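You operate a simulated robot arm through the tools that you are given. There is no shell and no other tool.

Carry out the task below with a simulated robot arm. There is one attempt and no reset: what you move stays moved.

JOB
Take the contact block marked "NC" from the mixing bench beside the sink and put it on top of the yellow gauge. Turn the clutch dial to 3. Take the binder from the left end of the steel bench and put it on the teal plate there. Put the batten on the top of the pump unit. Close the side door. Take the gear on the top of the long processor and put it away on the top of the grey parts trolley. Take the driver with the green stripe and leave it on the job plate on the top of the long processor. Take the contactor labelled "24 V" from the top of the long processor and put it on the hood of the wide processor. Take the grey pad from the top of the long processor and put it on the shelf under the wide processor. Any order will do. Set down upright: contactor, grey pad.

Only the result counts: the job must be done as asked and must still hold three seconds after the hand-in. Knocking over, shifting, dropping, spilling or breaking anything else fails it.

ROBOT AND FRAMES
A 7-joint arm with a two-finger parallel gripper on a trunk, on a base that moves. Base frame: it is fixed to the floor where the robot stands at the start and does not move with it; the origin is under the middle of the robot, x ahead of it, y to its left, z up; the surface under the hand at the start is at about z = 88. Readings come in cm, rad, newtons and seconds.
With the tool pointing down near the work surface it reaches from about 10 to 52 cm from the robot's upright axis, wherever it stands. Its first joint turns from -2.897 to 2.897 rad. Places, roughly: batten (16x3x3 cm) [-580, -560, 90]; binder [0, -525, 75]; clutch dial [-20, -500, 80]; contact block [50, 0, 100]; contactor [-575, -750, 100]; driver with the green stripe (22x8x22 cm) [-600, -750, 110]; gear [-575, -700, 100]; grey pad (13x8x9 cm) [-570, -800, 110]; hood of the wide processor (40x20 cm) [-380, -522, 110]; job plate [-600, -725, 100]; low shelf [-390, -480, 20]; plate [25, -550, 75]; side door [-540, -640, 80]; top of the grey parts trolley [-420, 0, 80]; top of the pump unit (24x24 cm) [-826, -494, 104]; yellow gauge [50, 0, 100]. Payload 1.57 kg.
The tool frame sits at the grasp point between the pads (the TCP): z along the fingers, y along the line on which they close. The tips reach 3 cm beyond it. Largest opening 8 cm; finger width 1.7, thickness 1.2; the body of the gripper, 4 by 8.2 cm, starts 8 cm behind the TCP.
Orientation is that of the tool frame in the base frame, as [roll, pitch, yaw] about the fixed x, y, z axes, in that order (R = Rz(yaw) Ry(pitch) Rx(roll)). With the fingers straight down and closing along the base's y, the tool's x points along the base's -x, its y along +y and its z along -z.

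CONTROLS
- The arm moves only by the tool arm_command. Its argument "rows" is text: rows parted by semicolons, each of 7 numbers parted by spaces: the shift along the base's x, y, z in cm, then the turn, a rotation vector about the base's x, y, z in rad, then the finger opening in cm, from 0 to 8. In form: dx dy dz rx ry rz claw; .... A call has 1 to 20 rows; each row shifts and turns the commanded pose from where the row before left it. Rows are played at 5 a second. More than 5 cm and 0.15 rad between two rows, or a gripper value outside its range, and nothing of the call is played. Where a pose cannot be reached the arm comes as near as it can. A force on the tool above 40 N (or 10 N above the force at the start of the call, whichever is more), or a blocked arm, ends the call early, and 0.2 s more pass. The fingers move at their own pace (about 7.2 cm/s each) and stop on an object; they squeeze with about 39 N. The grip force told is the motor's: it shows also when the fingers shut on nothing. Time passes only in rows, and 0.2 s behind the last, so rows that do not move let the fingers close. The reply holds the time, the measured pose of the TCP, the force on the tool along the base axes, the opening and the grip force, in the units named above and with some noise, with the torque about the TCP (base axes, N m) and any sound that the robot's microphone picked up.
- Cameras (640 x 400 px; columns grow to the right, rows downward): "scene" is now at [22.07, -0.58, 166.06]; the picture's right is [-0.09, -1.00, 0.00], its down [-0.93, 0.08, -0.36] and it looks along [0.36, -0.03, -0.93] (base axes); focal length 273 px, centre (320, 200). "wrist" rides on the gripper at [7.2, -0.7, -12.2] in the tool frame; the picture's right is [0.09, 1.00, 0.00], its down [-0.84, 0.08, -0.54] and it looks along [-0.54, 0.05, 0.84] (tool axes); focal length 238 px, centre (320, 200).
- capture(camera): a new picture of that camera. The clock stands still meanwhile.
- slide_trunk(by): slides the trunk up (or, below 0, down) by that many cm; the arm and the scene camera ride with it, the base frame stays. It gives what a move gives, with no picture.
- base_move(legs): drives the robot by 1 to 6 legs, each [ahead, left, turn to the left] in cm, cm and rad, along the robot's own axes; the way and the turn of a leg run together, so that a leg with both is an arc; at most 150 cm and 3.142 rad a leg. The arm and the cameras ride along, it lands a little off, and it stops where it bumps. It gives what a move gives.
- aim_head(pan, tilt): turns the head with the scene camera to pan (to the left, within 1.501 rad either way) and tilt (down, from -0.506 to 1.204), counted from straight ahead of the robot. It gives what a move gives.
- probe_pixels(camera, pixels): for up to 12 pixels [column, row] of the newest picture of that camera ("zoom" is the newest enlarged one), the place [x, y, z] in the base frame of the surface seen there, good to about 0.3 cm, but the place of the scene camera against the robot may be out by one fixed shift of up to 1.2 cm in any direction. The clock stands still meanwhile.
- inspect(camera, box): a new picture of the part [left, top, right, bottom] of that camera's present view, enlarged. The clock stands still meanwhile.
- sign_off(): hands the job in; it is judged then, once.

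Open the gripper and draw the arm clear of the work before you hand the job in, unless the task says otherwise.

The tools are called after "Request:" by a JSON object that holds its "fn" and its "kwargs". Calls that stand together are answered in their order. arm_command: Moves the arm, as the interface text tells. Its arguments: {"type":"object","properties":{"rows":{"type":"string"}},"required":["rows"]} The other tools are called the same way: slide_trunk (by) moves the trunk up or down; base_move (legs) drives the base; aim_head (pan, tilt) turns the head that bears the scene camera; capture (camera) takes a picture; probe_pixels (camera, pixels) gives the place of the surface under pixels of a picture; inspect (camera, box) takes an enlarged picture of a part of a camera's view; sign_off () hands the job in.

At the start:

```text
clock: 0.0
tool_pos: [37.52, -7.19, 111.1]
tool_rot: [-3.141, -0.001, 3.141]
force: [0.5, -0.6, 0.3]
ft_torque: [0.0, -0.01, 0.0]
gripper_width: 7.99
finger_force: 0.0
trunk travel left (down, up): [-91.5, 7.5]
robot x, y, heading: [-0.06, 0.21, 0.0]
head pan, tilt (commanded): [-0.091, 1.201]
```

scene: 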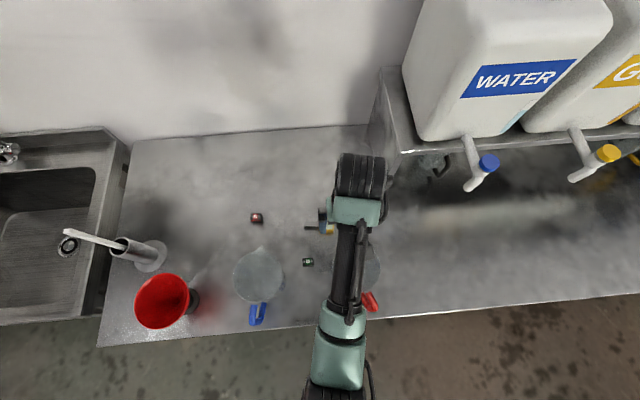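
wrist: 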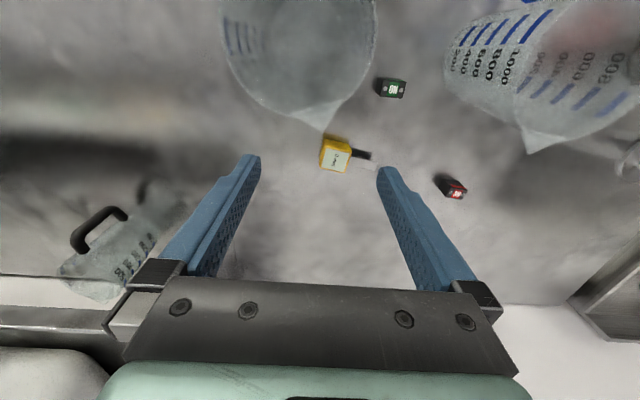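

The wrist picture shows a yellow gauge at about (336,155), a green block at (391,88) and a red block at (455,190). I enlarge the views to read the marks.

Request:
{"fn": "inspect", "kwargs": {"camera": "wrist", "box": [300, 60, 500, 220]}}

Request:
{"fn": "inspect", "kwargs": {"camera": "scene", "box": [230, 190, 390, 290]}}

```text
2.50 times, centred on (400, 140) of wrist
```

zoom: 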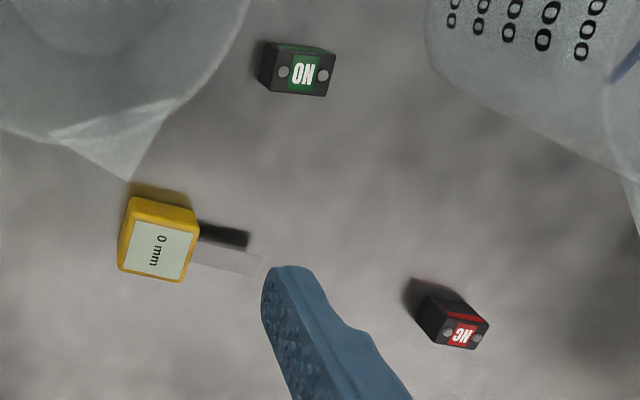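

```text
4.00 times, centred on (310, 240) of scene
```

zoom: 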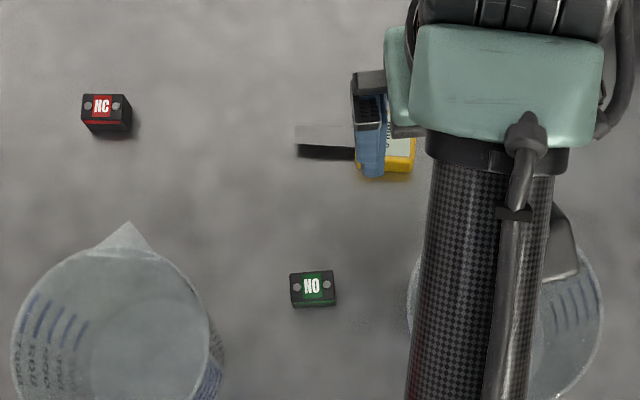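

NC is the red block at wrist (458,192), NO is the green one. I probe the block and the gauge in the wrist view (not subject to the scene camera's shift).

Request:
{"fn": "probe_pixels", "kwargs": {"camera": "wrist", "pixels": [[457, 193], [450, 181], [463, 187], [447, 190], [330, 160], [340, 163], [326, 143], [347, 148], [322, 166], [345, 170], [372, 155], [391, 89]]}}

Request:
{"fn": "probe_pixels", "kwargs": {"camera": "scene", "pixels": [[256, 216], [259, 223], [308, 261], [332, 228], [310, 228]]}}

```text
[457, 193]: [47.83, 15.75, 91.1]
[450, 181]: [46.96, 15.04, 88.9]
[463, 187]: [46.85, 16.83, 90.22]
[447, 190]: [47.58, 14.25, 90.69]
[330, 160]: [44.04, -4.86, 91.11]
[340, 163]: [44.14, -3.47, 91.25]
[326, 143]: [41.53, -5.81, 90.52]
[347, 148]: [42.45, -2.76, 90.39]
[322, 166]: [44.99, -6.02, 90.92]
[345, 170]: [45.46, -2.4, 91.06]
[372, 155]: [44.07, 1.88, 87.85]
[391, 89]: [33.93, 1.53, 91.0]
```

```text
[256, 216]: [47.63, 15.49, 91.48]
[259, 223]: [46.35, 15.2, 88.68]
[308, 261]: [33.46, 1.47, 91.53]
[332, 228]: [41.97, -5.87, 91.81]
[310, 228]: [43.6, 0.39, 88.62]
```

The block's top is near (47.5, 15.7, 91.1) and the gauge's top near (43.6, -4.2, 91.1). I move the open gripper over the NC block at height.

Request:
{"fn": "arm_command", "kwargs": {"rows": "1.68 3.8 0 0 0 0 8;1.68 3.8 0 0 0 0 8;1.68 3.8 0 0 0 0 8;1.68 3.8 0 0 0 0 8;1.68 3.8 -1 0 0 0 8;1.68 3.8 -2 0 0 0 8;0 0 -3 0 0 0 8;0 0 0 0 0 0 8"}}

Request:
{"fn": "capture", "kwargs": {"camera": "wrist"}}

```text
clock: 1.8
tool_pos: [47.73, 15.83, 104.94]
tool_rot: [3.14, 0.0, -3.142]
force: [0.0, 0.8, 0.0]
ft_torque: [0.01, -0.01, 0.01]
gripper_width: 8.01
finger_force: 0.0
trunk travel left (down, up): [-91.5, 7.5]
robot x, y, heading: [-0.17, 0.31, -0.004]
head pan, tilt (commanded): [-0.091, 1.201]
```

```text
taken
```

wrist: 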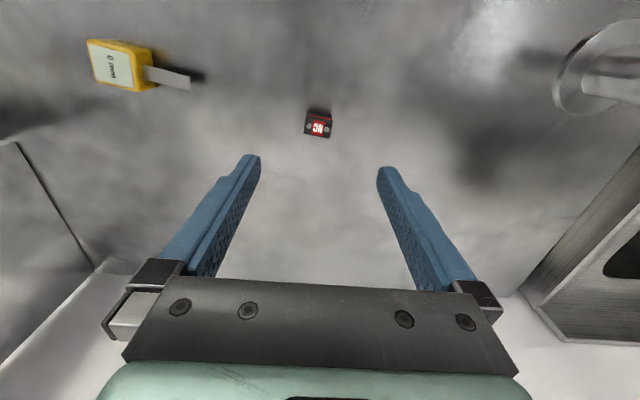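

The block sits at wrist (318,126). I enlarge it to find its orientation.

Request:
{"fn": "inspect", "kwargs": {"camera": "wrist", "box": [280, 90, 360, 140]}}

Request:
{"fn": "probe_pixels", "kwargs": {"camera": "wrist", "pixels": [[307, 122], [331, 123], [329, 136], [307, 134], [318, 128], [318, 112], [350, 130]]}}

```text
8.00 times, centred on (320, 115) of wrist
```

zoom: 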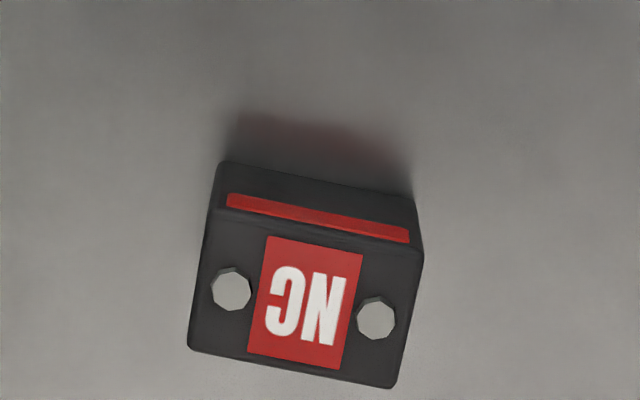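

```text
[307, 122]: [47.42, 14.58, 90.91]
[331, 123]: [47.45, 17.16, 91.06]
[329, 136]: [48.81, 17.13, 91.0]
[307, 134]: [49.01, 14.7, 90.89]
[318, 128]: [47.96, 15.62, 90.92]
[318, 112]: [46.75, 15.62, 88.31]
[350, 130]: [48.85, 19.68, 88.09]
```

I probe the four top corners in the enlarged picture for centre and yaw.

Request:
{"fn": "probe_pixels", "kwargs": {"camera": "zoom", "pixels": [[220, 215], [416, 250], [392, 382], [193, 347], [305, 300], [231, 290], [376, 318]]}}

Request:
{"fn": "inspect", "kwargs": {"camera": "wrist", "box": [70, 30, 214, 120]}}

```text
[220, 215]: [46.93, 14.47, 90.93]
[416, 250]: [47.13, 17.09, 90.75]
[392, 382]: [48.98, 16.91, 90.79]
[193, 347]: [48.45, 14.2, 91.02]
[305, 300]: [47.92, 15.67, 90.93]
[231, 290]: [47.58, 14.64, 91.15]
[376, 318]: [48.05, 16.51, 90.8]
```

```text
4.44 times, centred on (142, 75) of wrist
```

zoom: 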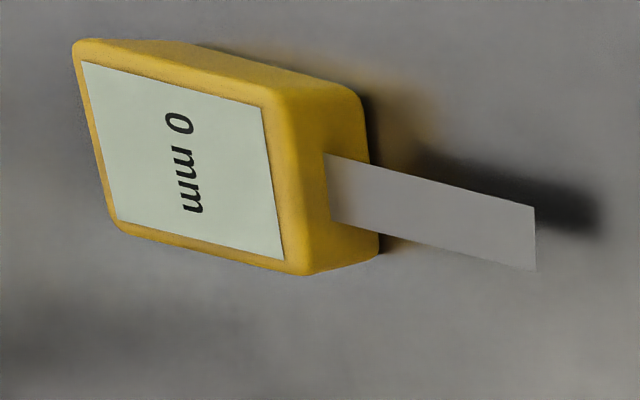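

The block is about 2.9 × 2.0 cm, centre (47.9, 15.65), its long axis turned about −0.17 rad. I turn the tool to match, descend to z ≈ 91.4 and grip.

Request:
{"fn": "arm_command", "kwargs": {"rows": "0.17 -0.16 -3 0 0 -0.085 8;0 0 -4 0 0 -0.085 8;0 0 -3.5 0 0 0 8;0 0 -2 0 0 0 8;0 0 -1 0 0 0 8;0 0 0 0 0 0 8"}}

Request:
{"fn": "capture", "kwargs": {"camera": "wrist"}}

```text
clock: 3.2
tool_pos: [47.94, 15.54, 91.48]
tool_rot: [3.141, 0.0, 2.971]
force: [0.7, -0.1, 0.1]
ft_torque: [-0.02, -0.02, -0.03]
gripper_width: 8.01
finger_force: 0.0
trunk travel left (down, up): [-91.5, 7.5]
robot x, y, heading: [-0.14, -0.35, 0.004]
head pan, tilt (commanded): [-0.091, 1.201]
```

```text
taken
```

wrist: 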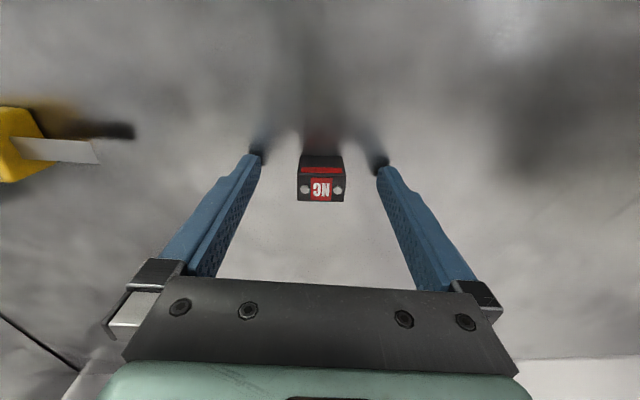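

The block is centred between the fingertips and aligned at (320,185). I close on it and lift.

Request:
{"fn": "arm_command", "kwargs": {"rows": "0 0 0 0 0 0 2;0 0 0 0 0 0 1;0 0 0 0 0 0 1;0 0 0 0 0 0 1;0 0 1 0 0 0 1;0 0 3 0 0 0 1;0 0 3 0 0 0 1"}}

Request:
{"fn": "capture", "kwargs": {"camera": "wrist"}}

```text
clock: 4.8
tool_pos: [47.75, 15.54, 98.36]
tool_rot: [-3.139, 0.001, 2.972]
force: [0.2, -0.1, 0.0]
ft_torque: [0.01, 0.02, 0.02]
gripper_width: 2.85
finger_force: 37.9
trunk travel left (down, up): [-91.5, 7.5]
robot x, y, heading: [0.05, 0.07, 0.007]
head pan, tilt (commanded): [-0.091, 1.201]
```

```text
taken
```

wrist: 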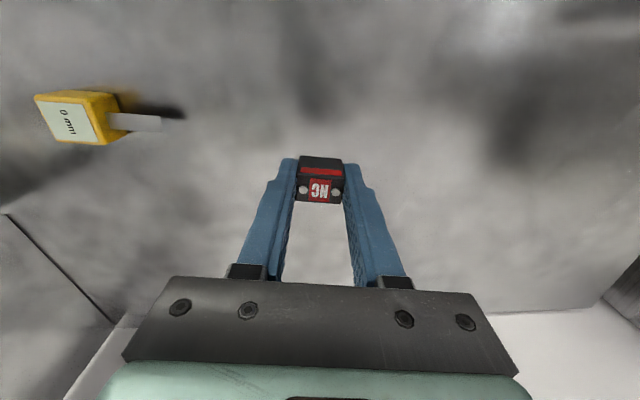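

The block is held (opening 2.85). I move up and to beside the gauge to view its top before placing.

Request:
{"fn": "arm_command", "kwargs": {"rows": "0 -2 3 0 0 0 1;-0.5 -4 2 0 0 0 1;-1 -4 0 0 0 0 1;-1 -4 0 0 0 0 1;-1 -4 0 0 0 0 1;-0.7 -1.7 0 0 0 0 1;0 0 0 0 0 0 1"}}

Request:
{"fn": "capture", "kwargs": {"camera": "wrist"}}

Request:
{"fn": "capture", "kwargs": {"camera": "scene"}}

```text
clock: 6.4
tool_pos: [43.71, -4.12, 103.51]
tool_rot: [3.141, 0.0, 2.973]
force: [0.0, 0.1, -1.0]
ft_torque: [0.02, 0.02, 0.01]
gripper_width: 2.87
finger_force: 39.1
trunk travel left (down, up): [-91.5, 7.5]
robot x, y, heading: [-0.03, -0.09, -0.003]
head pan, tilt (commanded): [-0.091, 1.201]
```

```text
taken
```

wrist: 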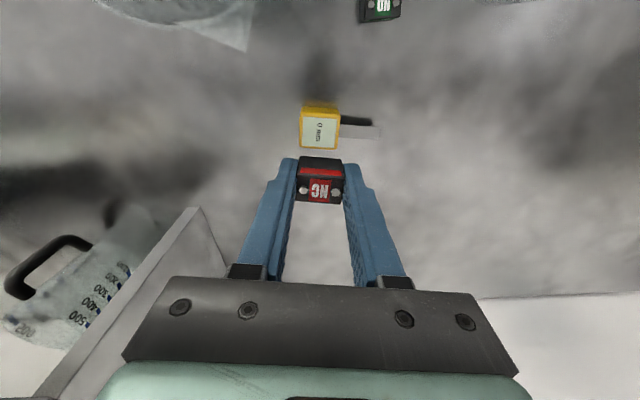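

```text
taken
```

scene: 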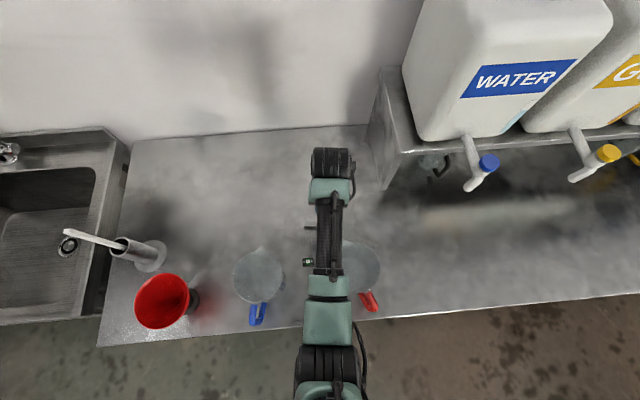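

I enlarge the gauge in the wrist view at (319,128) and then probe its corners.

Request:
{"fn": "inspect", "kwargs": {"camera": "wrist", "box": [280, 95, 376, 155]}}

Request:
{"fn": "probe_pixels", "kwargs": {"camera": "wrist", "pixels": [[303, 120], [338, 121], [301, 146], [336, 147], [319, 133], [375, 130], [319, 110], [318, 190]]}}

```text
6.67 times, centred on (328, 125) of wrist
```

zoom: 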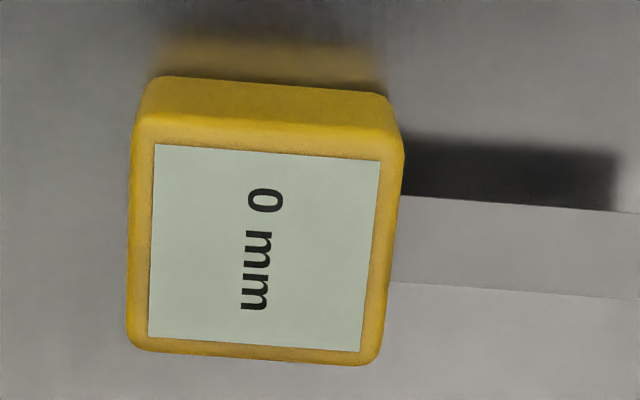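

```text
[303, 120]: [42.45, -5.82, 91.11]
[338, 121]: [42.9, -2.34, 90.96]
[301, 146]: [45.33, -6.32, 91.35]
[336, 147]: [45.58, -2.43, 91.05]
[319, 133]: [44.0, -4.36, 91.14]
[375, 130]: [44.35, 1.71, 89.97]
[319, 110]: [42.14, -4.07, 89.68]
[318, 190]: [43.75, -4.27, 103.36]
```

The gauge's top centre is (44.0, -4.3, 91.15). I descend to just above it with the block.

Request:
{"fn": "arm_command", "kwargs": {"rows": "0.3 -0.2 -3 0 0 0 1;0 0 -3 0 0 0 1;0 0 -1.5 0 0 0 1;0 0 -0.6 0 0 0 1;0 0 -0.2 0 0 0 1;0 0 0 0 0 0 1"}}

Request:
{"fn": "capture", "kwargs": {"camera": "wrist"}}

```text
clock: 7.8
tool_pos: [43.96, -4.33, 95.34]
tool_rot: [3.141, 0.002, 2.973]
force: [0.3, 0.0, -0.7]
ft_torque: [-0.01, -0.02, 0.01]
gripper_width: 2.84
finger_force: 38.5
trunk travel left (down, up): [-91.5, 7.5]
robot x, y, heading: [-0.35, 0.01, 0.002]
head pan, tilt (commanded): [-0.091, 1.201]
```

```text
taken
```

wrist: 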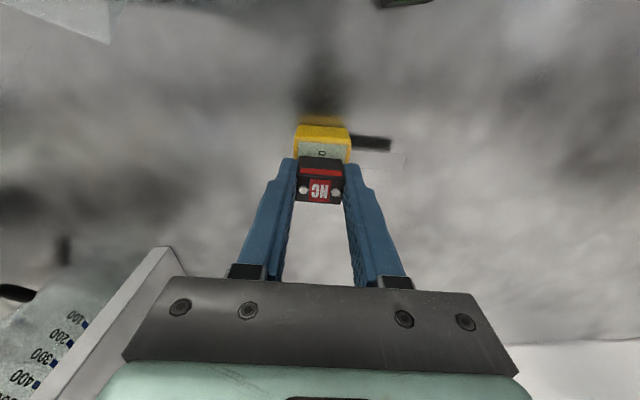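

The block is above the gauge and aligned. I lower in small steps until contact.

Request:
{"fn": "arm_command", "kwargs": {"rows": "0 0 -0.2 0 0 0 1;0 0 -0.2 0 0 0 1;0 0 -0.1 0 0 0 1;0 0 0 0 0 0 1"}}

```text
clock: 8.8
tool_pos: [44.04, -4.4, 94.85]
tool_rot: [3.141, 0.001, 2.973]
force: [0.6, 1.0, -0.9]
ft_torque: [-0.01, 0.05, 0.01]
gripper_width: 2.85
finger_force: 38.7
trunk travel left (down, up): [-91.5, 7.5]
robot x, y, heading: [0.12, -0.02, 0.004]
head pan, tilt (commanded): [-0.091, 1.201]
```

No contact yet at z = 94.85. I continue in 0.1 cm steps.

Request:
{"fn": "arm_command", "kwargs": {"rows": "0 0 -0.1 0 0 0 1;0 0 -0.1 0 0 0 1;0 0 0 0 0 0 1"}}

```text
clock: 9.6
tool_pos: [43.92, -4.43, 94.7]
tool_rot: [-3.141, 0.0, 2.972]
force: [-0.3, 1.2, 0.3]
ft_torque: [0.03, 0.01, 0.02]
gripper_width: 2.88
finger_force: 38.7
trunk travel left (down, up): [-91.5, 7.5]
robot x, y, heading: [0.12, -0.15, -0.001]
head pan, tilt (commanded): [-0.091, 1.201]
```

Still free; two more 0.1 cm steps.

Request:
{"fn": "arm_command", "kwargs": {"rows": "0 0 -0.1 0 0 0 1;0 0 -0.1 0 0 0 1;0 0 0 0 0 0 1"}}

Request:
{"fn": "inspect", "kwargs": {"camera": "wrist", "box": [270, 100, 430, 220]}}

```text
clock: 10.4
tool_pos: [43.96, -4.38, 94.54]
tool_rot: [3.14, 0.003, 2.972]
force: [-2.3, -0.5, 11.5]
ft_torque: [-0.06, 0.04, 0.04]
gripper_width: 2.85
finger_force: 38.3
trunk travel left (down, up): [-91.5, 7.5]
robot x, y, heading: [0.22, 0.15, 0.001]
head pan, tilt (commanded): [-0.091, 1.201]
```

```text
3.33 times, centred on (350, 160) of wrist
```

zoom: 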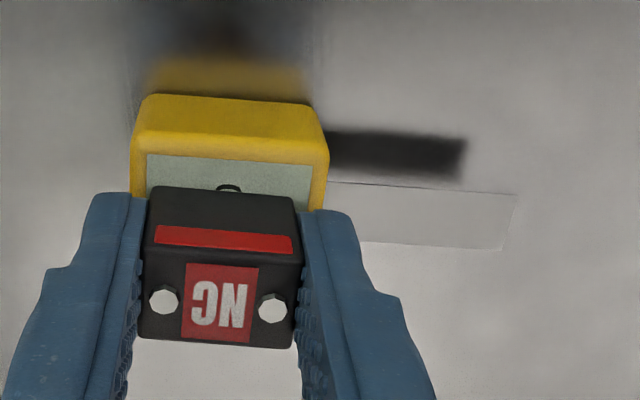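

Contact is felt (11.5 N at z = 94.54). I ease up slightly, open, and withdraw straight up.

Request:
{"fn": "arm_command", "kwargs": {"rows": "0 0 0.08 0 0 0 1;0 0 0 0 0 0 3.3;0 0 0 0 0 0 4;0 0 0 0 0 0 5;0 0 1 0 0 0 5;0 0 2 0 0 0 5;0 0 4 0 0 0 6;0 0 4 0 0 0 6"}}

Request:
{"fn": "capture", "kwargs": {"camera": "wrist"}}

```text
clock: 12.2
tool_pos: [43.95, -4.54, 105.48]
tool_rot: [3.141, 0.0, 2.972]
force: [0.2, -0.6, -0.4]
ft_torque: [0.03, -0.01, -0.01]
gripper_width: 6.02
finger_force: 0.1
trunk travel left (down, up): [-91.5, 7.5]
robot x, y, heading: [0.14, -0.03, 0.001]
head pan, tilt (commanded): [-0.091, 1.201]
```

```text
taken
```

wrist: 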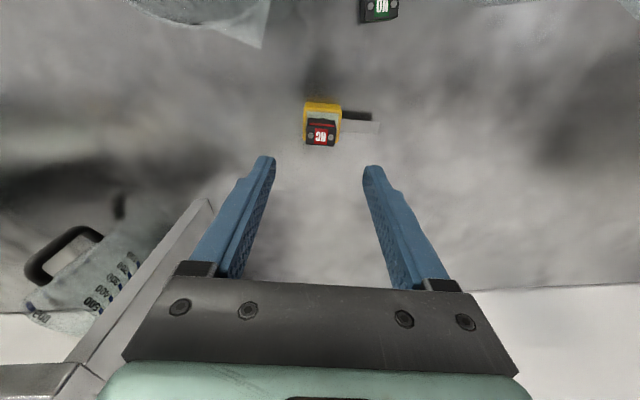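

The NC block stands on the gauge at (320,128). I take a closer look to confirm it's seated well.

Request:
{"fn": "inspect", "kwargs": {"camera": "wrist", "box": [280, 90, 376, 150]}}

Request:
{"fn": "probe_pixels", "kwargs": {"camera": "wrist", "pixels": [[320, 138], [308, 140], [334, 140], [310, 114], [336, 114]]}}

```text
6.67 times, centred on (328, 120) of wrist
```

zoom: 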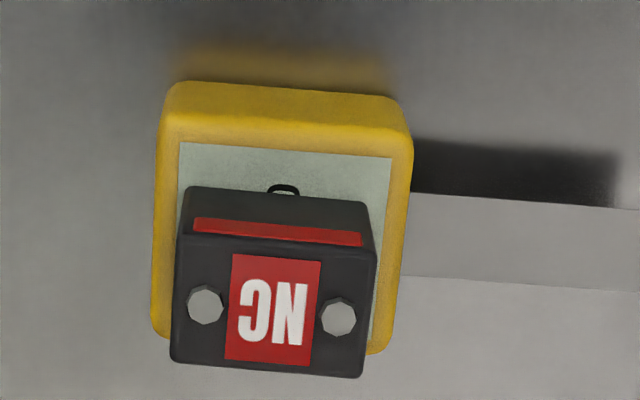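

```text
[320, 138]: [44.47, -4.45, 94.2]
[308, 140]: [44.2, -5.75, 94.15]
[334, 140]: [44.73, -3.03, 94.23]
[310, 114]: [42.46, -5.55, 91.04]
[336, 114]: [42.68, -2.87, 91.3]
```

The block is level on the gauge (top at z = 94.2). I now raise and draw in the arm, then look around with the head.

Request:
{"fn": "arm_command", "kwargs": {"rows": "0 0 4 0 0 0.085 6;0 0 4 0 0 0.085 6;0 0 3 0 0 0 6;-4 0.9 0 0 0 0 6;-4 0.9 0 0 0 0 6;-4 0.9 0 0 0 0 6;-3 0.9 0 0 0 0 6;0 0 0 0 0 0 6"}}

Request:
{"fn": "aim_head", "kwargs": {"pan": -1.4, "tilt": 0.5}}

Request:
{"fn": "capture", "kwargs": {"camera": "scene"}}

```text
clock: 14.0
tool_pos: [35.33, -3.64, 115.94]
tool_rot: [-3.101, 0.063, 3.126]
force: [-0.3, 0.2, -0.9]
ft_torque: [0.03, 0.02, -0.01]
gripper_width: 6.0
finger_force: 0.1
out of reach, approached as far as the arm can: row 2, 3, 4
trunk travel left (down, up): [-91.5, 7.5]
robot x, y, heading: [-0.21, 0.18, -0.003]
head pan, tilt (commanded): [-0.091, 1.201]
```

```text
clock: 15.5
tool_pos: [35.16, -3.66, 116.05]
tool_rot: [-3.102, 0.064, 3.126]
force: [0.8, 0.6, 0.8]
ft_torque: [-0.01, 0.0, 0.02]
gripper_width: 6.02
finger_force: 0.0
trunk travel left (down, up): [-91.5, 7.5]
robot x, y, heading: [0.32, 0.13, 0.003]
head pan, tilt (commanded): [-1.4, 0.499]
```

```text
taken
```

scene: 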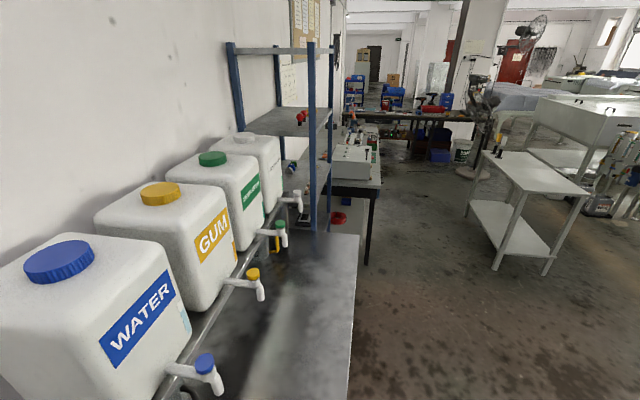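

I look to the other side and at the far area before driving.

Request:
{"fn": "probe_pixels", "kwargs": {"camera": "scene", "pixels": [[525, 170], [490, 155], [500, 215], [590, 105], [360, 150], [410, 110], [330, 210], [480, 300], [420, 180], [470, 140], [500, 270]]}}

Request:
{"fn": "inspect", "kwargs": {"camera": "scene", "box": [320, 40, 640, 240]}}

Request:
{"fn": "aim_head", "kwargs": {"pan": 1.5, "tilt": 0.4}}

Request:
{"fn": "capture", "kwargs": {"camera": "scene"}}

```text
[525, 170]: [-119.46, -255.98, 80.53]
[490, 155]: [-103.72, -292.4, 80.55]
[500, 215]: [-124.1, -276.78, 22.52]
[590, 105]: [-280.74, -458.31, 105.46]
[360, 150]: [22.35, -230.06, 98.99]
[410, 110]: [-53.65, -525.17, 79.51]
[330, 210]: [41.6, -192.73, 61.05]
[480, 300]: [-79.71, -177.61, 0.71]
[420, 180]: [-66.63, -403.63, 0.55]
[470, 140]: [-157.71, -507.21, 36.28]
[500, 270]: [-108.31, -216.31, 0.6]
```

```text
2.00 times, centred on (480, 140) of scene
```

zoom: 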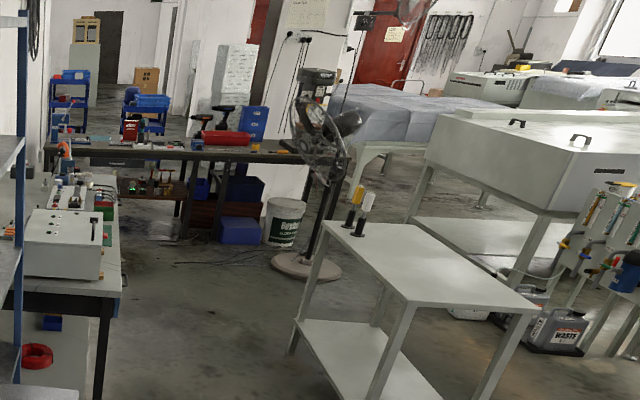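

```text
clock: 18.0
tool_pos: [35.43, -3.66, 116.01]
tool_rot: [-3.102, 0.063, 3.126]
force: [0.8, 0.3, -0.9]
ft_torque: [-0.02, -0.02, 0.02]
gripper_width: 6.0
finger_force: 0.0
trunk travel left (down, up): [-91.5, 7.5]
robot x, y, heading: [-0.05, -0.29, 0.003]
head pan, tilt (commanded): [1.499, 0.4]
```

```text
taken
```

scene: 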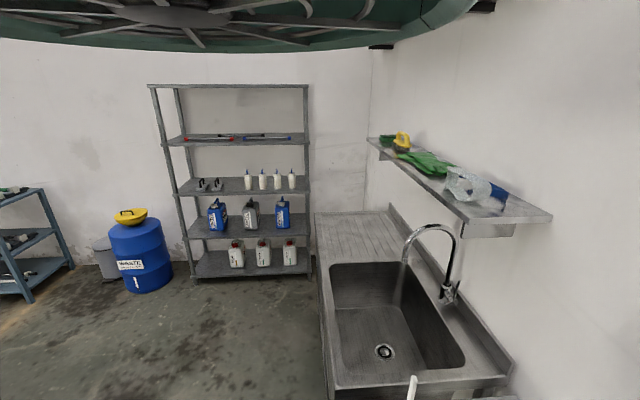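

The view left shows shelves, a barrel and the sink. I back away from the bench and turn around to see the rest of the room.

Request:
{"fn": "base_move", "kwargs": {"legs": [[-35, 0, 0]]}}

Request:
{"fn": "aim_head", "kwargs": {"pan": 1.5, "tilt": 0.5}}

Request:
{"fn": "capture", "kwargs": {"camera": "scene"}}

Request:
{"fn": "aim_head", "kwargs": {"pan": -1.5, "tilt": 0.5}}

Request:
{"fn": "capture", "kwargs": {"camera": "scene"}}

```text
clock: 20.2
tool_pos: [0.88, -3.87, 115.89]
tool_rot: [-3.101, 0.063, 3.117]
force: [0.2, -0.3, 0.5]
ft_torque: [0.02, -0.01, 0.01]
gripper_width: 6.01
finger_force: 0.1
trunk travel left (down, up): [-91.5, 7.5]
robot x, y, heading: [-34.34, -0.04, -0.009]
head pan, tilt (commanded): [1.499, 0.4]
```

```text
clock: 20.9
tool_pos: [0.85, -3.79, 116.03]
tool_rot: [-3.1, 0.063, 3.115]
force: [0.8, -0.5, 0.4]
ft_torque: [-0.03, 0.02, 0.01]
gripper_width: 5.99
finger_force: 0.1
trunk travel left (down, up): [-91.5, 7.5]
robot x, y, heading: [-34.45, 0.23, -0.015]
head pan, tilt (commanded): [1.499, 0.499]
```

```text
taken
```

scene: 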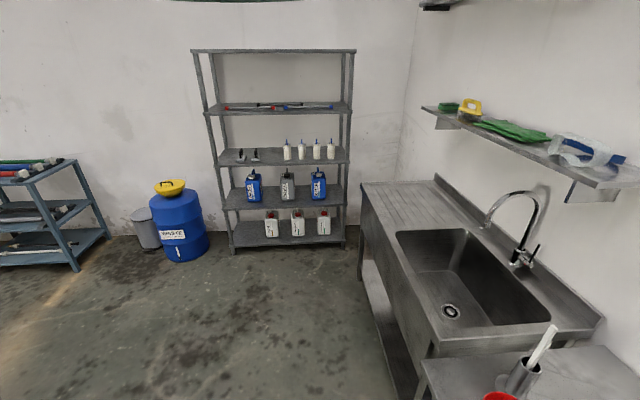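

```text
clock: 23.5
tool_pos: [0.74, -3.81, 115.97]
tool_rot: [-3.1, 0.062, 3.118]
force: [0.1, -0.2, -0.4]
ft_torque: [0.02, 0.01, 0.03]
gripper_width: 6.0
finger_force: 0.0
trunk travel left (down, up): [-91.5, 7.5]
robot x, y, heading: [-34.27, -0.04, -0.01]
head pan, tilt (commanded): [-1.499, 0.499]
```

```text
taken
```

scene: 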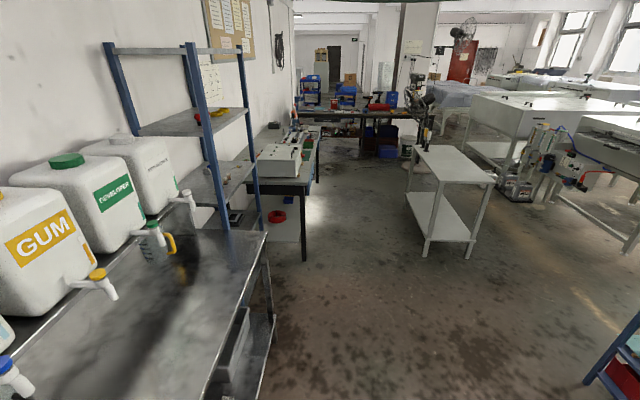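

Space around me is clear. I turn right to face −y and look toward −x.

Request:
{"fn": "base_move", "kwargs": {"legs": [[-15, 0, 0], [0, 0, -1.56]]}}

Request:
{"fn": "aim_head", "kwargs": {"pan": -1.2, "tilt": 0.35}}

Request:
{"fn": "capture", "kwargs": {"camera": "scene"}}

Request:
{"fn": "aim_head", "kwargs": {"pan": -0.3, "tilt": 0.35}}

Request:
{"fn": "capture", "kwargs": {"camera": "scene"}}

```text
clock: 28.6
tool_pos: [-52.12, -35.03, 115.91]
tool_rot: [-3.103, 0.062, 1.577]
force: [0.0, 0.4, 0.3]
ft_torque: [0.0, -0.01, -0.04]
gripper_width: 6.01
finger_force: 0.1
trunk travel left (down, up): [-91.5, 7.5]
robot x, y, heading: [-49.28, 0.16, -1.551]
head pan, tilt (commanded): [-1.499, 0.499]
```

```text
clock: 29.4
tool_pos: [-52.16, -35.12, 116.09]
tool_rot: [-3.102, 0.063, 1.581]
force: [1.4, 0.4, -0.7]
ft_torque: [0.0, -0.01, -0.01]
gripper_width: 6.0
finger_force: 0.0
trunk travel left (down, up): [-91.5, 7.5]
robot x, y, heading: [-49.76, 0.28, -1.546]
head pan, tilt (commanded): [-1.201, 0.351]
```

```text
taken
```

scene: 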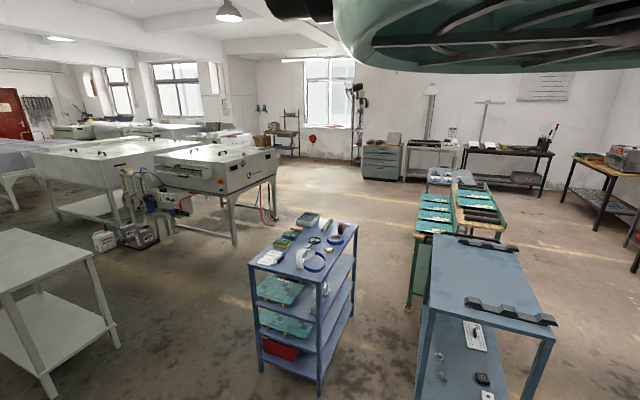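

```text
clock: 30.6
tool_pos: [-52.1, -35.21, 115.88]
tool_rot: [-3.102, 0.063, 1.579]
force: [0.5, -0.2, 1.0]
ft_torque: [-0.01, 0.01, -0.01]
gripper_width: 5.99
finger_force: 0.1
trunk travel left (down, up): [-91.5, 7.5]
robot x, y, heading: [-49.07, 0.4, -1.551]
head pan, tilt (commanded): [-0.3, 0.351]
```

```text
taken
```

scene: 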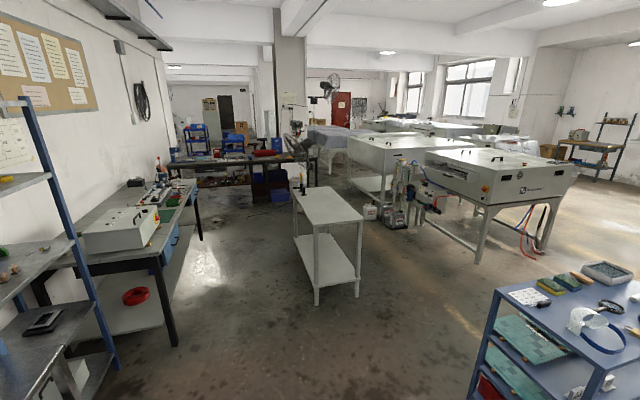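

The lane ahead (−y) between the left desk and the white table is open. I drive toward the steel bench at y ≈ −510.

Request:
{"fn": "base_move", "kwargs": {"legs": [[150, 0, 0], [150, 0, 0]]}}

Request:
{"fn": "aim_head", "kwargs": {"pan": 0.1, "tilt": 0.6}}

Request:
{"fn": "capture", "kwargs": {"camera": "scene"}}

```text
clock: 45.1
tool_pos: [-45.64, -334.47, 116.01]
tool_rot: [-3.101, 0.062, 1.566]
force: [0.0, 0.0, 0.5]
ft_torque: [0.03, -0.01, 0.0]
gripper_width: 6.02
finger_force: 0.1
trunk travel left (down, up): [-91.5, 7.5]
robot x, y, heading: [-42.17, -298.91, -1.563]
head pan, tilt (commanded): [-0.3, 0.351]
```

```text
clock: 46.0
tool_pos: [-45.53, -334.43, 116.01]
tool_rot: [-3.102, 0.063, 1.565]
force: [-0.4, 0.2, -0.3]
ft_torque: [-0.02, -0.01, 0.02]
gripper_width: 6.0
finger_force: 0.1
trunk travel left (down, up): [-91.5, 7.5]
robot x, y, heading: [-42.26, -298.92, -1.565]
head pan, tilt (commanded): [0.099, 0.6]
```

```text
taken
```

scene: 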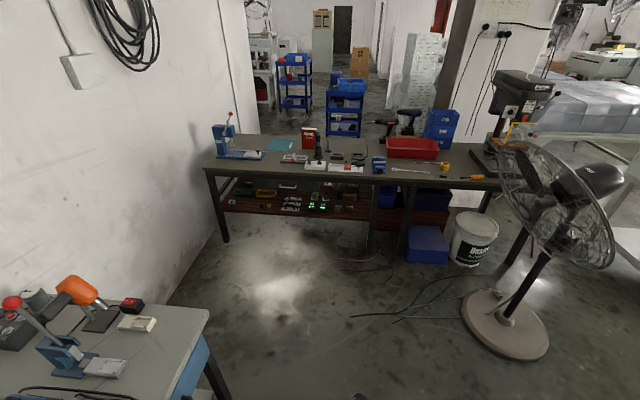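

Request:
{"fn": "inspect", "kwargs": {"camera": "scene", "box": [200, 100, 400, 225]}}

Request:
{"fn": "probe_pixels", "kwargs": {"camera": "scene", "pixels": [[208, 168], [495, 183], [308, 137], [280, 146], [290, 158], [380, 165], [235, 155], [360, 176], [305, 185], [310, 260], [200, 310]]}}

```text
3.20 times, centred on (300, 162) of scene
```

zoom: 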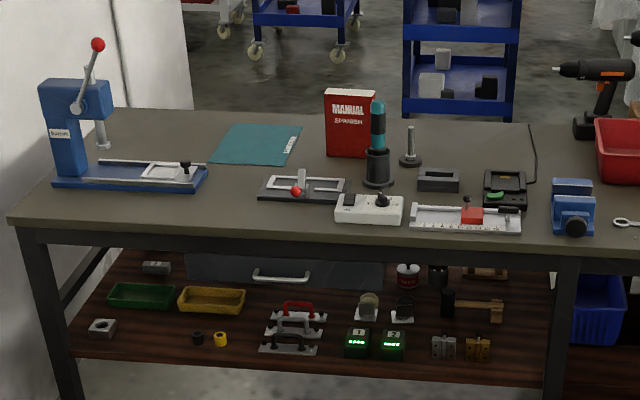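

```text
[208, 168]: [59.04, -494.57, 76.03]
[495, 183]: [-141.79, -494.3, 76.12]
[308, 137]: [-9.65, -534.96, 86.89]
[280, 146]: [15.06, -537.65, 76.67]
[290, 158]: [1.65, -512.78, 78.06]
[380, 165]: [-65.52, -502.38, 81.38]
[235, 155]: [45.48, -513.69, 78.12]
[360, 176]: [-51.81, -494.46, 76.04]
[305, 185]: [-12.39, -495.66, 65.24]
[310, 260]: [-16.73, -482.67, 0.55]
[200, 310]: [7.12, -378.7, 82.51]
```

The steel bench spans x ≈ 59…−142, front edge y ≈ −494, top z ≈ 76. The red "MANUAL SPANISH" book, teal plate and some dial boxes are on its left end; I drive closer.

Request:
{"fn": "base_move", "kwargs": {"legs": [[130, 0, 0], [0, 38, 0]]}}

Request:
{"fn": "aim_head", "kwargs": {"pan": 0.0, "tilt": 0.75}}

Request:
{"fn": "capture", "kwargs": {"camera": "scene"}}

```text
clock: 54.5
tool_pos: [-7.39, -464.79, 115.99]
tool_rot: [-3.103, 0.062, 1.554]
force: [-0.5, 0.1, -0.3]
ft_torque: [-0.01, -0.01, -0.02]
gripper_width: 6.03
finger_force: 0.1
trunk travel left (down, up): [-91.5, 7.5]
robot x, y, heading: [-3.53, -429.8, -1.573]
head pan, tilt (commanded): [0.099, 0.6]
```

```text
clock: 55.2
tool_pos: [-7.29, -464.66, 116.0]
tool_rot: [-3.102, 0.064, 1.556]
force: [-0.6, 0.2, 0.2]
ft_torque: [-0.03, -0.04, 0.03]
gripper_width: 6.02
finger_force: 0.1
trunk travel left (down, up): [-91.5, 7.5]
robot x, y, heading: [-3.02, -429.62, -1.575]
head pan, tilt (commanded): [0.0, 0.75]
```

```text
taken
```

scene: 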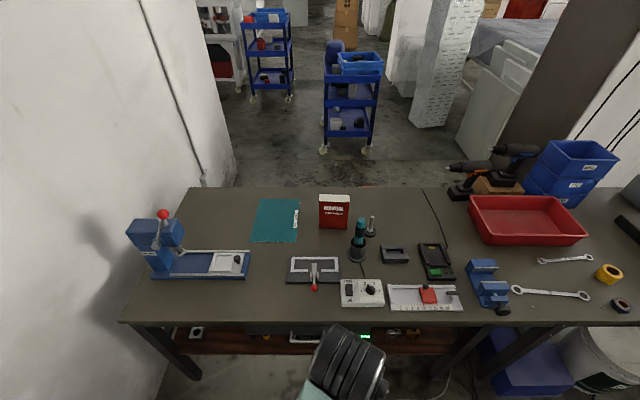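

Request:
{"fn": "inspect", "kwargs": {"camera": "scene", "box": [240, 180, 400, 320]}}

Request:
{"fn": "probe_pixels", "kwargs": {"camera": "scene", "pixels": [[334, 198], [320, 200], [350, 200], [334, 228], [260, 202], [298, 203], [252, 240], [293, 240], [360, 282], [345, 300], [383, 300], [313, 270]]}}

```text
2.86 times, centred on (320, 250) of scene
```

zoom: 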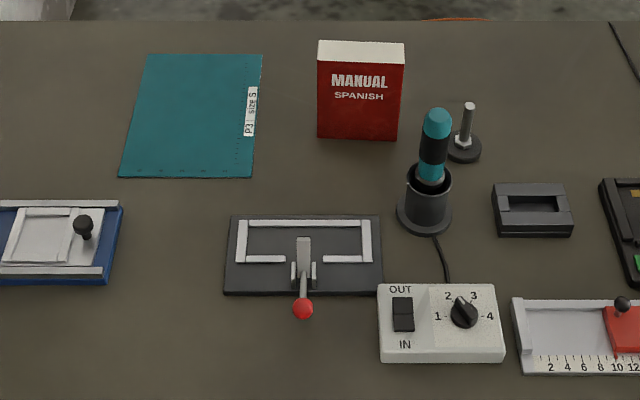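

```text
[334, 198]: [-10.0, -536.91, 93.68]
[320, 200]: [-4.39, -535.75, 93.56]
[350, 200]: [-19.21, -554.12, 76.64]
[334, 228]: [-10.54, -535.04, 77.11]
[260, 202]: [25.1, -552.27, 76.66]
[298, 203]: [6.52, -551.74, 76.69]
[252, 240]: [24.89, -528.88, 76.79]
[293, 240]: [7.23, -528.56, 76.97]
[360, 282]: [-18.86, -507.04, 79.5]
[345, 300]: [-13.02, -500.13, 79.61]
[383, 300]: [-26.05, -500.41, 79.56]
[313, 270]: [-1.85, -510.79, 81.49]
```

The clutch dial is on the white OUT/IN box at about (−24,−503), the red binder stands at about (−10,−536), and the teal plate spans x 6…25, y −528…−552. I drive nearer to the bench edge in steps.

Request:
{"fn": "base_move", "kwargs": {"legs": [[40, 0, 0]]}}

Request:
{"fn": "aim_head", "kwargs": {"pan": 0.0, "tilt": 1.0}}

Request:
{"fn": "capture", "kwargs": {"camera": "scene"}}

Request:
{"fn": "capture", "kwargs": {"camera": "wrist"}}

```text
clock: 57.7
tool_pos: [-7.07, -504.17, 115.99]
tool_rot: [-3.101, 0.064, 1.559]
force: [-0.3, 0.5, -0.2]
ft_torque: [0.0, 0.02, -0.01]
gripper_width: 6.0
finger_force: 0.1
trunk travel left (down, up): [-91.5, 7.5]
robot x, y, heading: [-3.46, -469.21, -1.566]
head pan, tilt (commanded): [0.0, 0.75]
```

```text
clock: 58.5
tool_pos: [-7.08, -504.38, 115.97]
tool_rot: [-3.102, 0.064, 1.559]
force: [0.3, 0.2, 0.1]
ft_torque: [0.0, 0.03, 0.01]
gripper_width: 6.0
finger_force: 0.0
trunk travel left (down, up): [-91.5, 7.5]
robot x, y, heading: [-3.91, -468.97, -1.571]
head pan, tilt (commanded): [0.0, 1.0]
```

```text
taken
```

scene: 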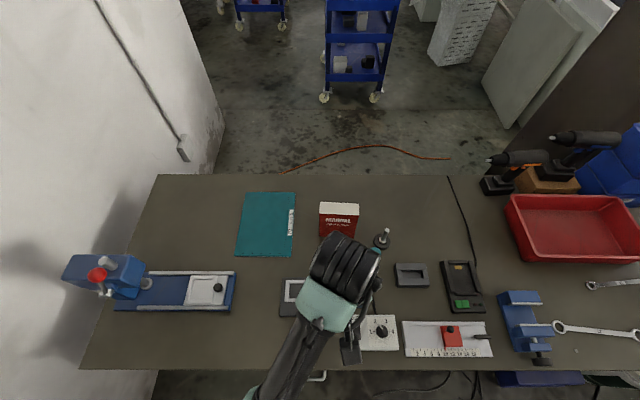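

```text
taken
```

wrist: 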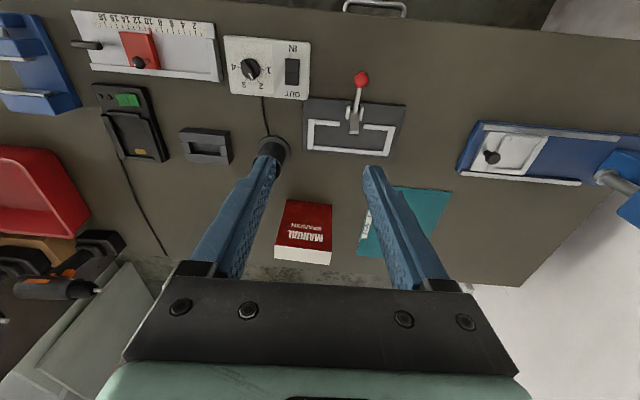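

The wrist view shows the control box at (268,68) with the dial at (250,68). I enlarge it and probe the binder and plate corners too.

Request:
{"fn": "inspect", "kwargs": {"camera": "wrist", "box": [215, 25, 325, 105]}}

Request:
{"fn": "probe_pixels", "kwargs": {"camera": "wrist", "pixels": [[251, 68], [251, 85], [292, 72], [226, 38], [308, 98], [290, 249], [330, 251], [277, 259], [329, 264], [303, 225], [400, 190], [449, 191]]}}

Request:
{"fn": "inspect", "kwargs": {"camera": "scene", "box": [340, 290, 420, 360]}}

```text
5.00 times, centred on (270, 65) of wrist
```

zoom: 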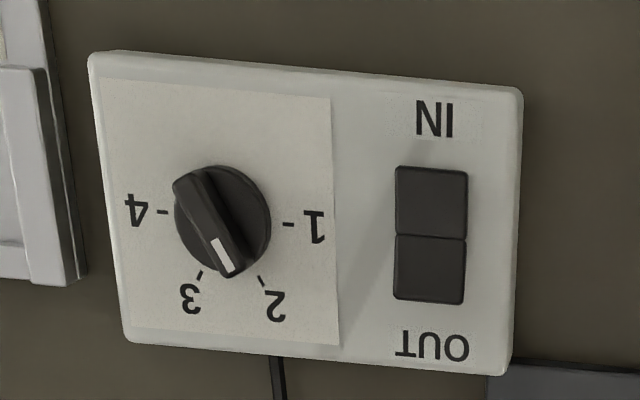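

```text
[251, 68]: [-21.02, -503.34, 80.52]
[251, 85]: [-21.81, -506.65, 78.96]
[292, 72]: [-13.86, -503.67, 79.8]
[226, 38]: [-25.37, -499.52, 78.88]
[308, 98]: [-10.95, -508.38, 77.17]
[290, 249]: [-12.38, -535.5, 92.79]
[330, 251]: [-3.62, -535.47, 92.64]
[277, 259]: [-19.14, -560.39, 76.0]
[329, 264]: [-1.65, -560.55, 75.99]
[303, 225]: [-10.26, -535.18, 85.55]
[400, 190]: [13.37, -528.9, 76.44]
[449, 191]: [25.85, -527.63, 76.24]
```

```text
5.71 times, centred on (380, 325) of scene
```

zoom: 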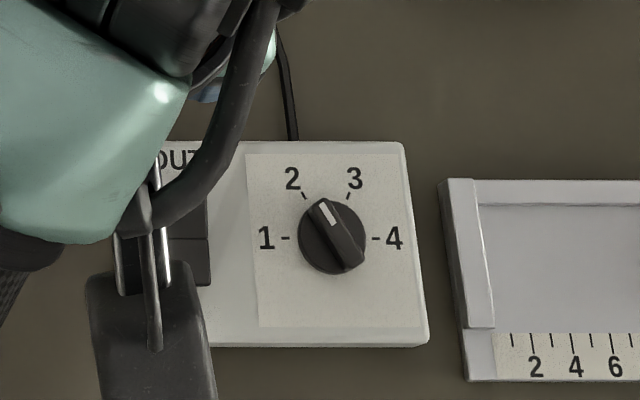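

The dial points at 2 (slightly inside), and 3 lies about 45–50° clockwise seen from above. I lower the trunk by 12 cm to suit this bench height.

Request:
{"fn": "slide_trunk", "kwargs": {"by": -12}}

Request:
{"fn": "arm_command", "kwargs": {"rows": "-4 0.5 0 -0.04 -0.06 0.05 6;-4 0.5 0 0 0 0.08 6;-4 0 -1 0 0 0.08 6;-2 0 -2 0 0 0.08 6;0 0 -2 0 0 0 6;0 0 0 0 0 0 6"}}

Request:
{"fn": "capture", "kwargs": {"camera": "wrist"}}

```text
clock: 60.0
tool_pos: [-7.13, -504.38, 103.91]
tool_rot: [-3.102, 0.063, 1.558]
force: [0.2, 0.1, 0.3]
ft_torque: [-0.01, -0.02, 0.0]
gripper_width: 5.99
finger_force: 0.2
trunk travel left (down, up): [-79.5, 19.5]
robot x, y, heading: [-3.75, -468.95, -1.569]
head pan, tilt (commanded): [0.0, 1.0]
```

```text
clock: 61.4
tool_pos: [-21.15, -503.36, 99.21]
tool_rot: [3.123, 0.101, 1.842]
force: [0.1, -0.3, -0.1]
ft_torque: [0.05, 0.0, 0.04]
gripper_width: 5.99
finger_force: 0.0
trunk travel left (down, up): [-79.5, 19.5]
robot x, y, heading: [-3.28, -469.31, -1.568]
head pan, tilt (commanded): [0.0, 1.0]
```

```text
taken
```

wrist: 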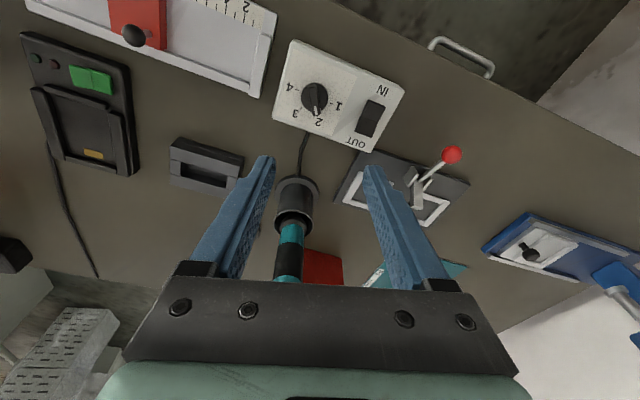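

The tool got tilted slightly; I correct the tilt with a rotation of (0.092, 0.045, 0) and look again.

Request:
{"fn": "arm_command", "kwargs": {"rows": "0 0 0 0.092 0.045 0 6;0 0 0 0 0 0 6"}}

Request:
{"fn": "capture", "kwargs": {"camera": "wrist"}}

Request:
{"fn": "inspect", "kwargs": {"camera": "wrist", "box": [260, 30, 420, 150]}}

```text
clock: 62.0
tool_pos: [-21.01, -503.42, 99.08]
tool_rot: [3.14, 0.002, 1.844]
force: [0.0, -0.5, 0.4]
ft_torque: [-0.02, 0.02, -0.02]
gripper_width: 5.99
finger_force: 0.0
trunk travel left (down, up): [-79.5, 19.5]
robot x, y, heading: [-3.38, -469.16, -1.574]
head pan, tilt (commanded): [0.0, 1.0]
```

```text
taken
```

wrist: 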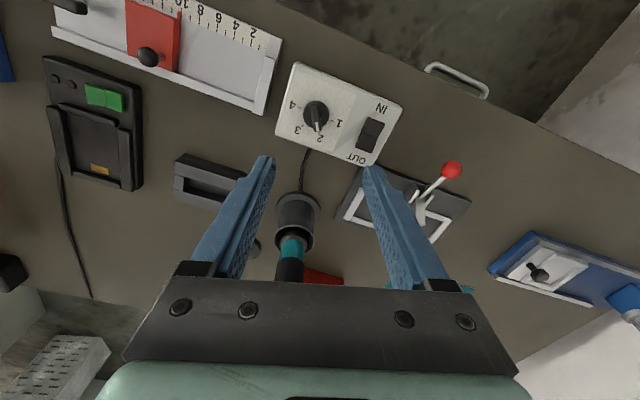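

```text
3.33 times, centred on (340, 90) of wrist
```

zoom: 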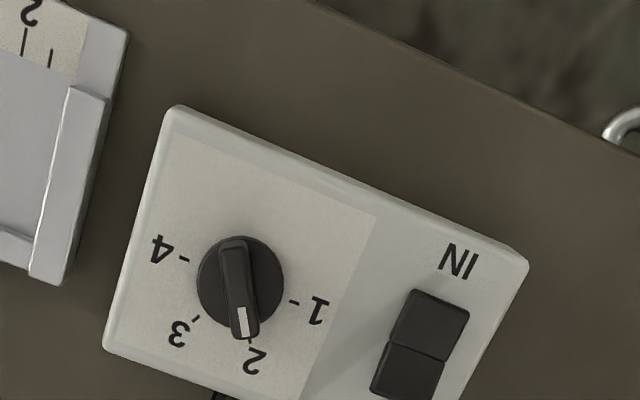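

I probe the knob, its ticks and the neighbouring driver stand in the enlarged view.

Request:
{"fn": "probe_pixels", "kwargs": {"camera": "zoom", "pixels": [[234, 248], [240, 290], [246, 330], [265, 270], [210, 290], [185, 261], [293, 301], [196, 317], [248, 348], [330, 250]]}}

Request:
{"fn": "probe_pixels", "kwargs": {"camera": "wrist", "pixels": [[290, 262], [290, 243], [297, 200], [310, 275], [330, 280], [280, 230], [315, 225], [440, 290]]}}

```text
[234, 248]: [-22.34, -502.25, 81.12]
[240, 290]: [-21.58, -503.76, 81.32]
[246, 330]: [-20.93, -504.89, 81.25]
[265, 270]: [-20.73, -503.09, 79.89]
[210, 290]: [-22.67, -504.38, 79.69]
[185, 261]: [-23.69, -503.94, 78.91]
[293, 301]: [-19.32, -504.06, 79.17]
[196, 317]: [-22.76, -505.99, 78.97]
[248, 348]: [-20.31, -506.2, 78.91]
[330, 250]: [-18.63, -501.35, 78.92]
```

```text
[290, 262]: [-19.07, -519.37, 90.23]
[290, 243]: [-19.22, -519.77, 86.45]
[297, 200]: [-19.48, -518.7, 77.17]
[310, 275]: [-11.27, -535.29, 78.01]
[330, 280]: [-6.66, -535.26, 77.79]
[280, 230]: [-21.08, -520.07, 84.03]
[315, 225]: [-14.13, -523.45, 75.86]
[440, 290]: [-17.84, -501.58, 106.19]
```

The knob's centre is (−21.55, −503.8), ridge top z = 81.25, disc top z = 79.75, pointer at ~29° toward 2; tick 3 is −60° away. I align with the ridge and come down to z ≈ 88 first.

Request:
{"fn": "arm_command", "kwargs": {"rows": "-0.54 -0.38 -3 0 0 0.115 4;0 0 -4 0 0 0.115 4;0 0 -4 0 0 0 4;0 0 0 0 0 0 4"}}

Request:
{"fn": "capture", "kwargs": {"camera": "wrist"}}

```text
clock: 63.0
tool_pos: [-21.61, -503.7, 87.93]
tool_rot: [-3.141, 0.002, 2.073]
force: [0.6, 0.3, 0.1]
ft_torque: [0.0, -0.02, -0.02]
gripper_width: 4.0
finger_force: 0.0
trunk travel left (down, up): [-79.5, 19.5]
robot x, y, heading: [-3.28, -468.96, -1.571]
head pan, tilt (commanded): [0.0, 1.0]
```

```text
taken
```

wrist: 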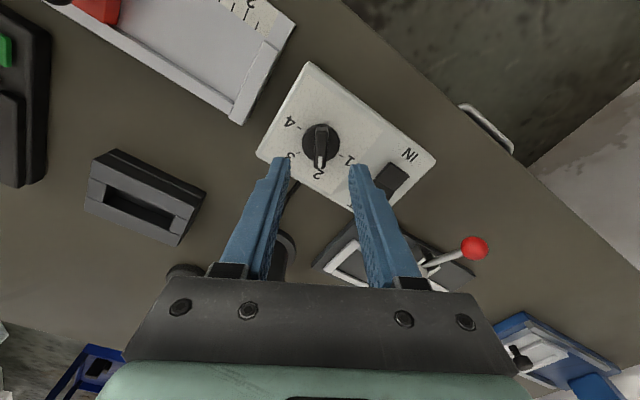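

The ridge is aligned with the fingers at (320,147). I descend to z ≈ 83.15 and look once more.

Request:
{"fn": "arm_command", "kwargs": {"rows": "0 0 -2.5 0 0 0 4;0 0 -1.6 0 0 0 4;0 0 -0.7 0 0 0 4;0 0 0 0 0 0 4"}}

Request:
{"fn": "inspect", "kwargs": {"camera": "wrist", "box": [240, 110, 400, 230]}}

```text
clock: 64.0
tool_pos: [-21.58, -503.58, 83.06]
tool_rot: [-3.141, 0.005, 2.073]
force: [-0.6, -1.2, 0.2]
ft_torque: [0.0, 0.02, 0.01]
gripper_width: 4.02
finger_force: 0.0
trunk travel left (down, up): [-79.5, 19.5]
robot x, y, heading: [-3.43, -469.11, -1.57]
head pan, tilt (commanded): [0.0, 1.0]
```

```text
3.33 times, centred on (320, 170) of wrist
```

zoom: 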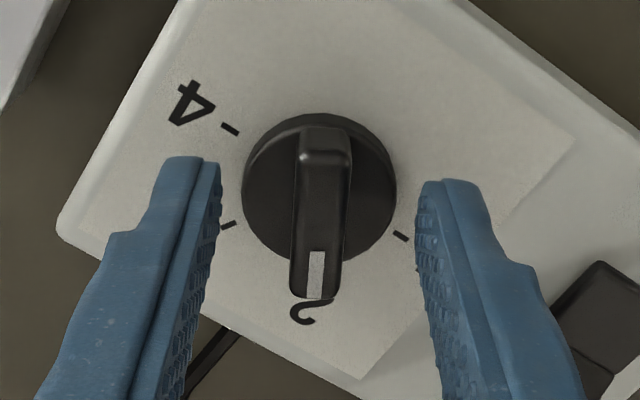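

The fingers straddle the ridge. I close on it gently.

Request:
{"fn": "arm_command", "kwargs": {"rows": "0 0 0 0 0 0 1.5;0 0 0 0 0 0 0.5;0 0 0 0 0 0 0.5;0 0 0 0 0 0 0.5"}}

Request:
{"fn": "inspect", "kwargs": {"camera": "wrist", "box": [240, 110, 400, 230]}}

```text
clock: 65.0
tool_pos: [-21.59, -503.66, 83.02]
tool_rot: [3.141, 0.003, 2.073]
force: [0.1, -0.7, -0.8]
ft_torque: [-0.11, -0.06, 0.06]
gripper_width: 1.08
finger_force: 29.0
trunk travel left (down, up): [-79.5, 19.5]
robot x, y, heading: [-3.67, -468.94, -1.57]
head pan, tilt (commanded): [0.0, 1.0]
```

```text
3.33 times, centred on (320, 170) of wrist
```

zoom: 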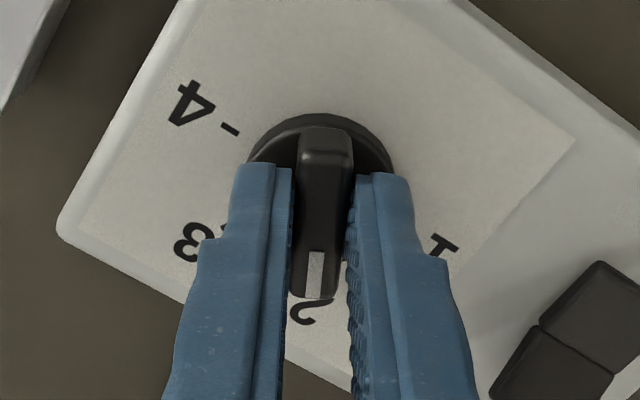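

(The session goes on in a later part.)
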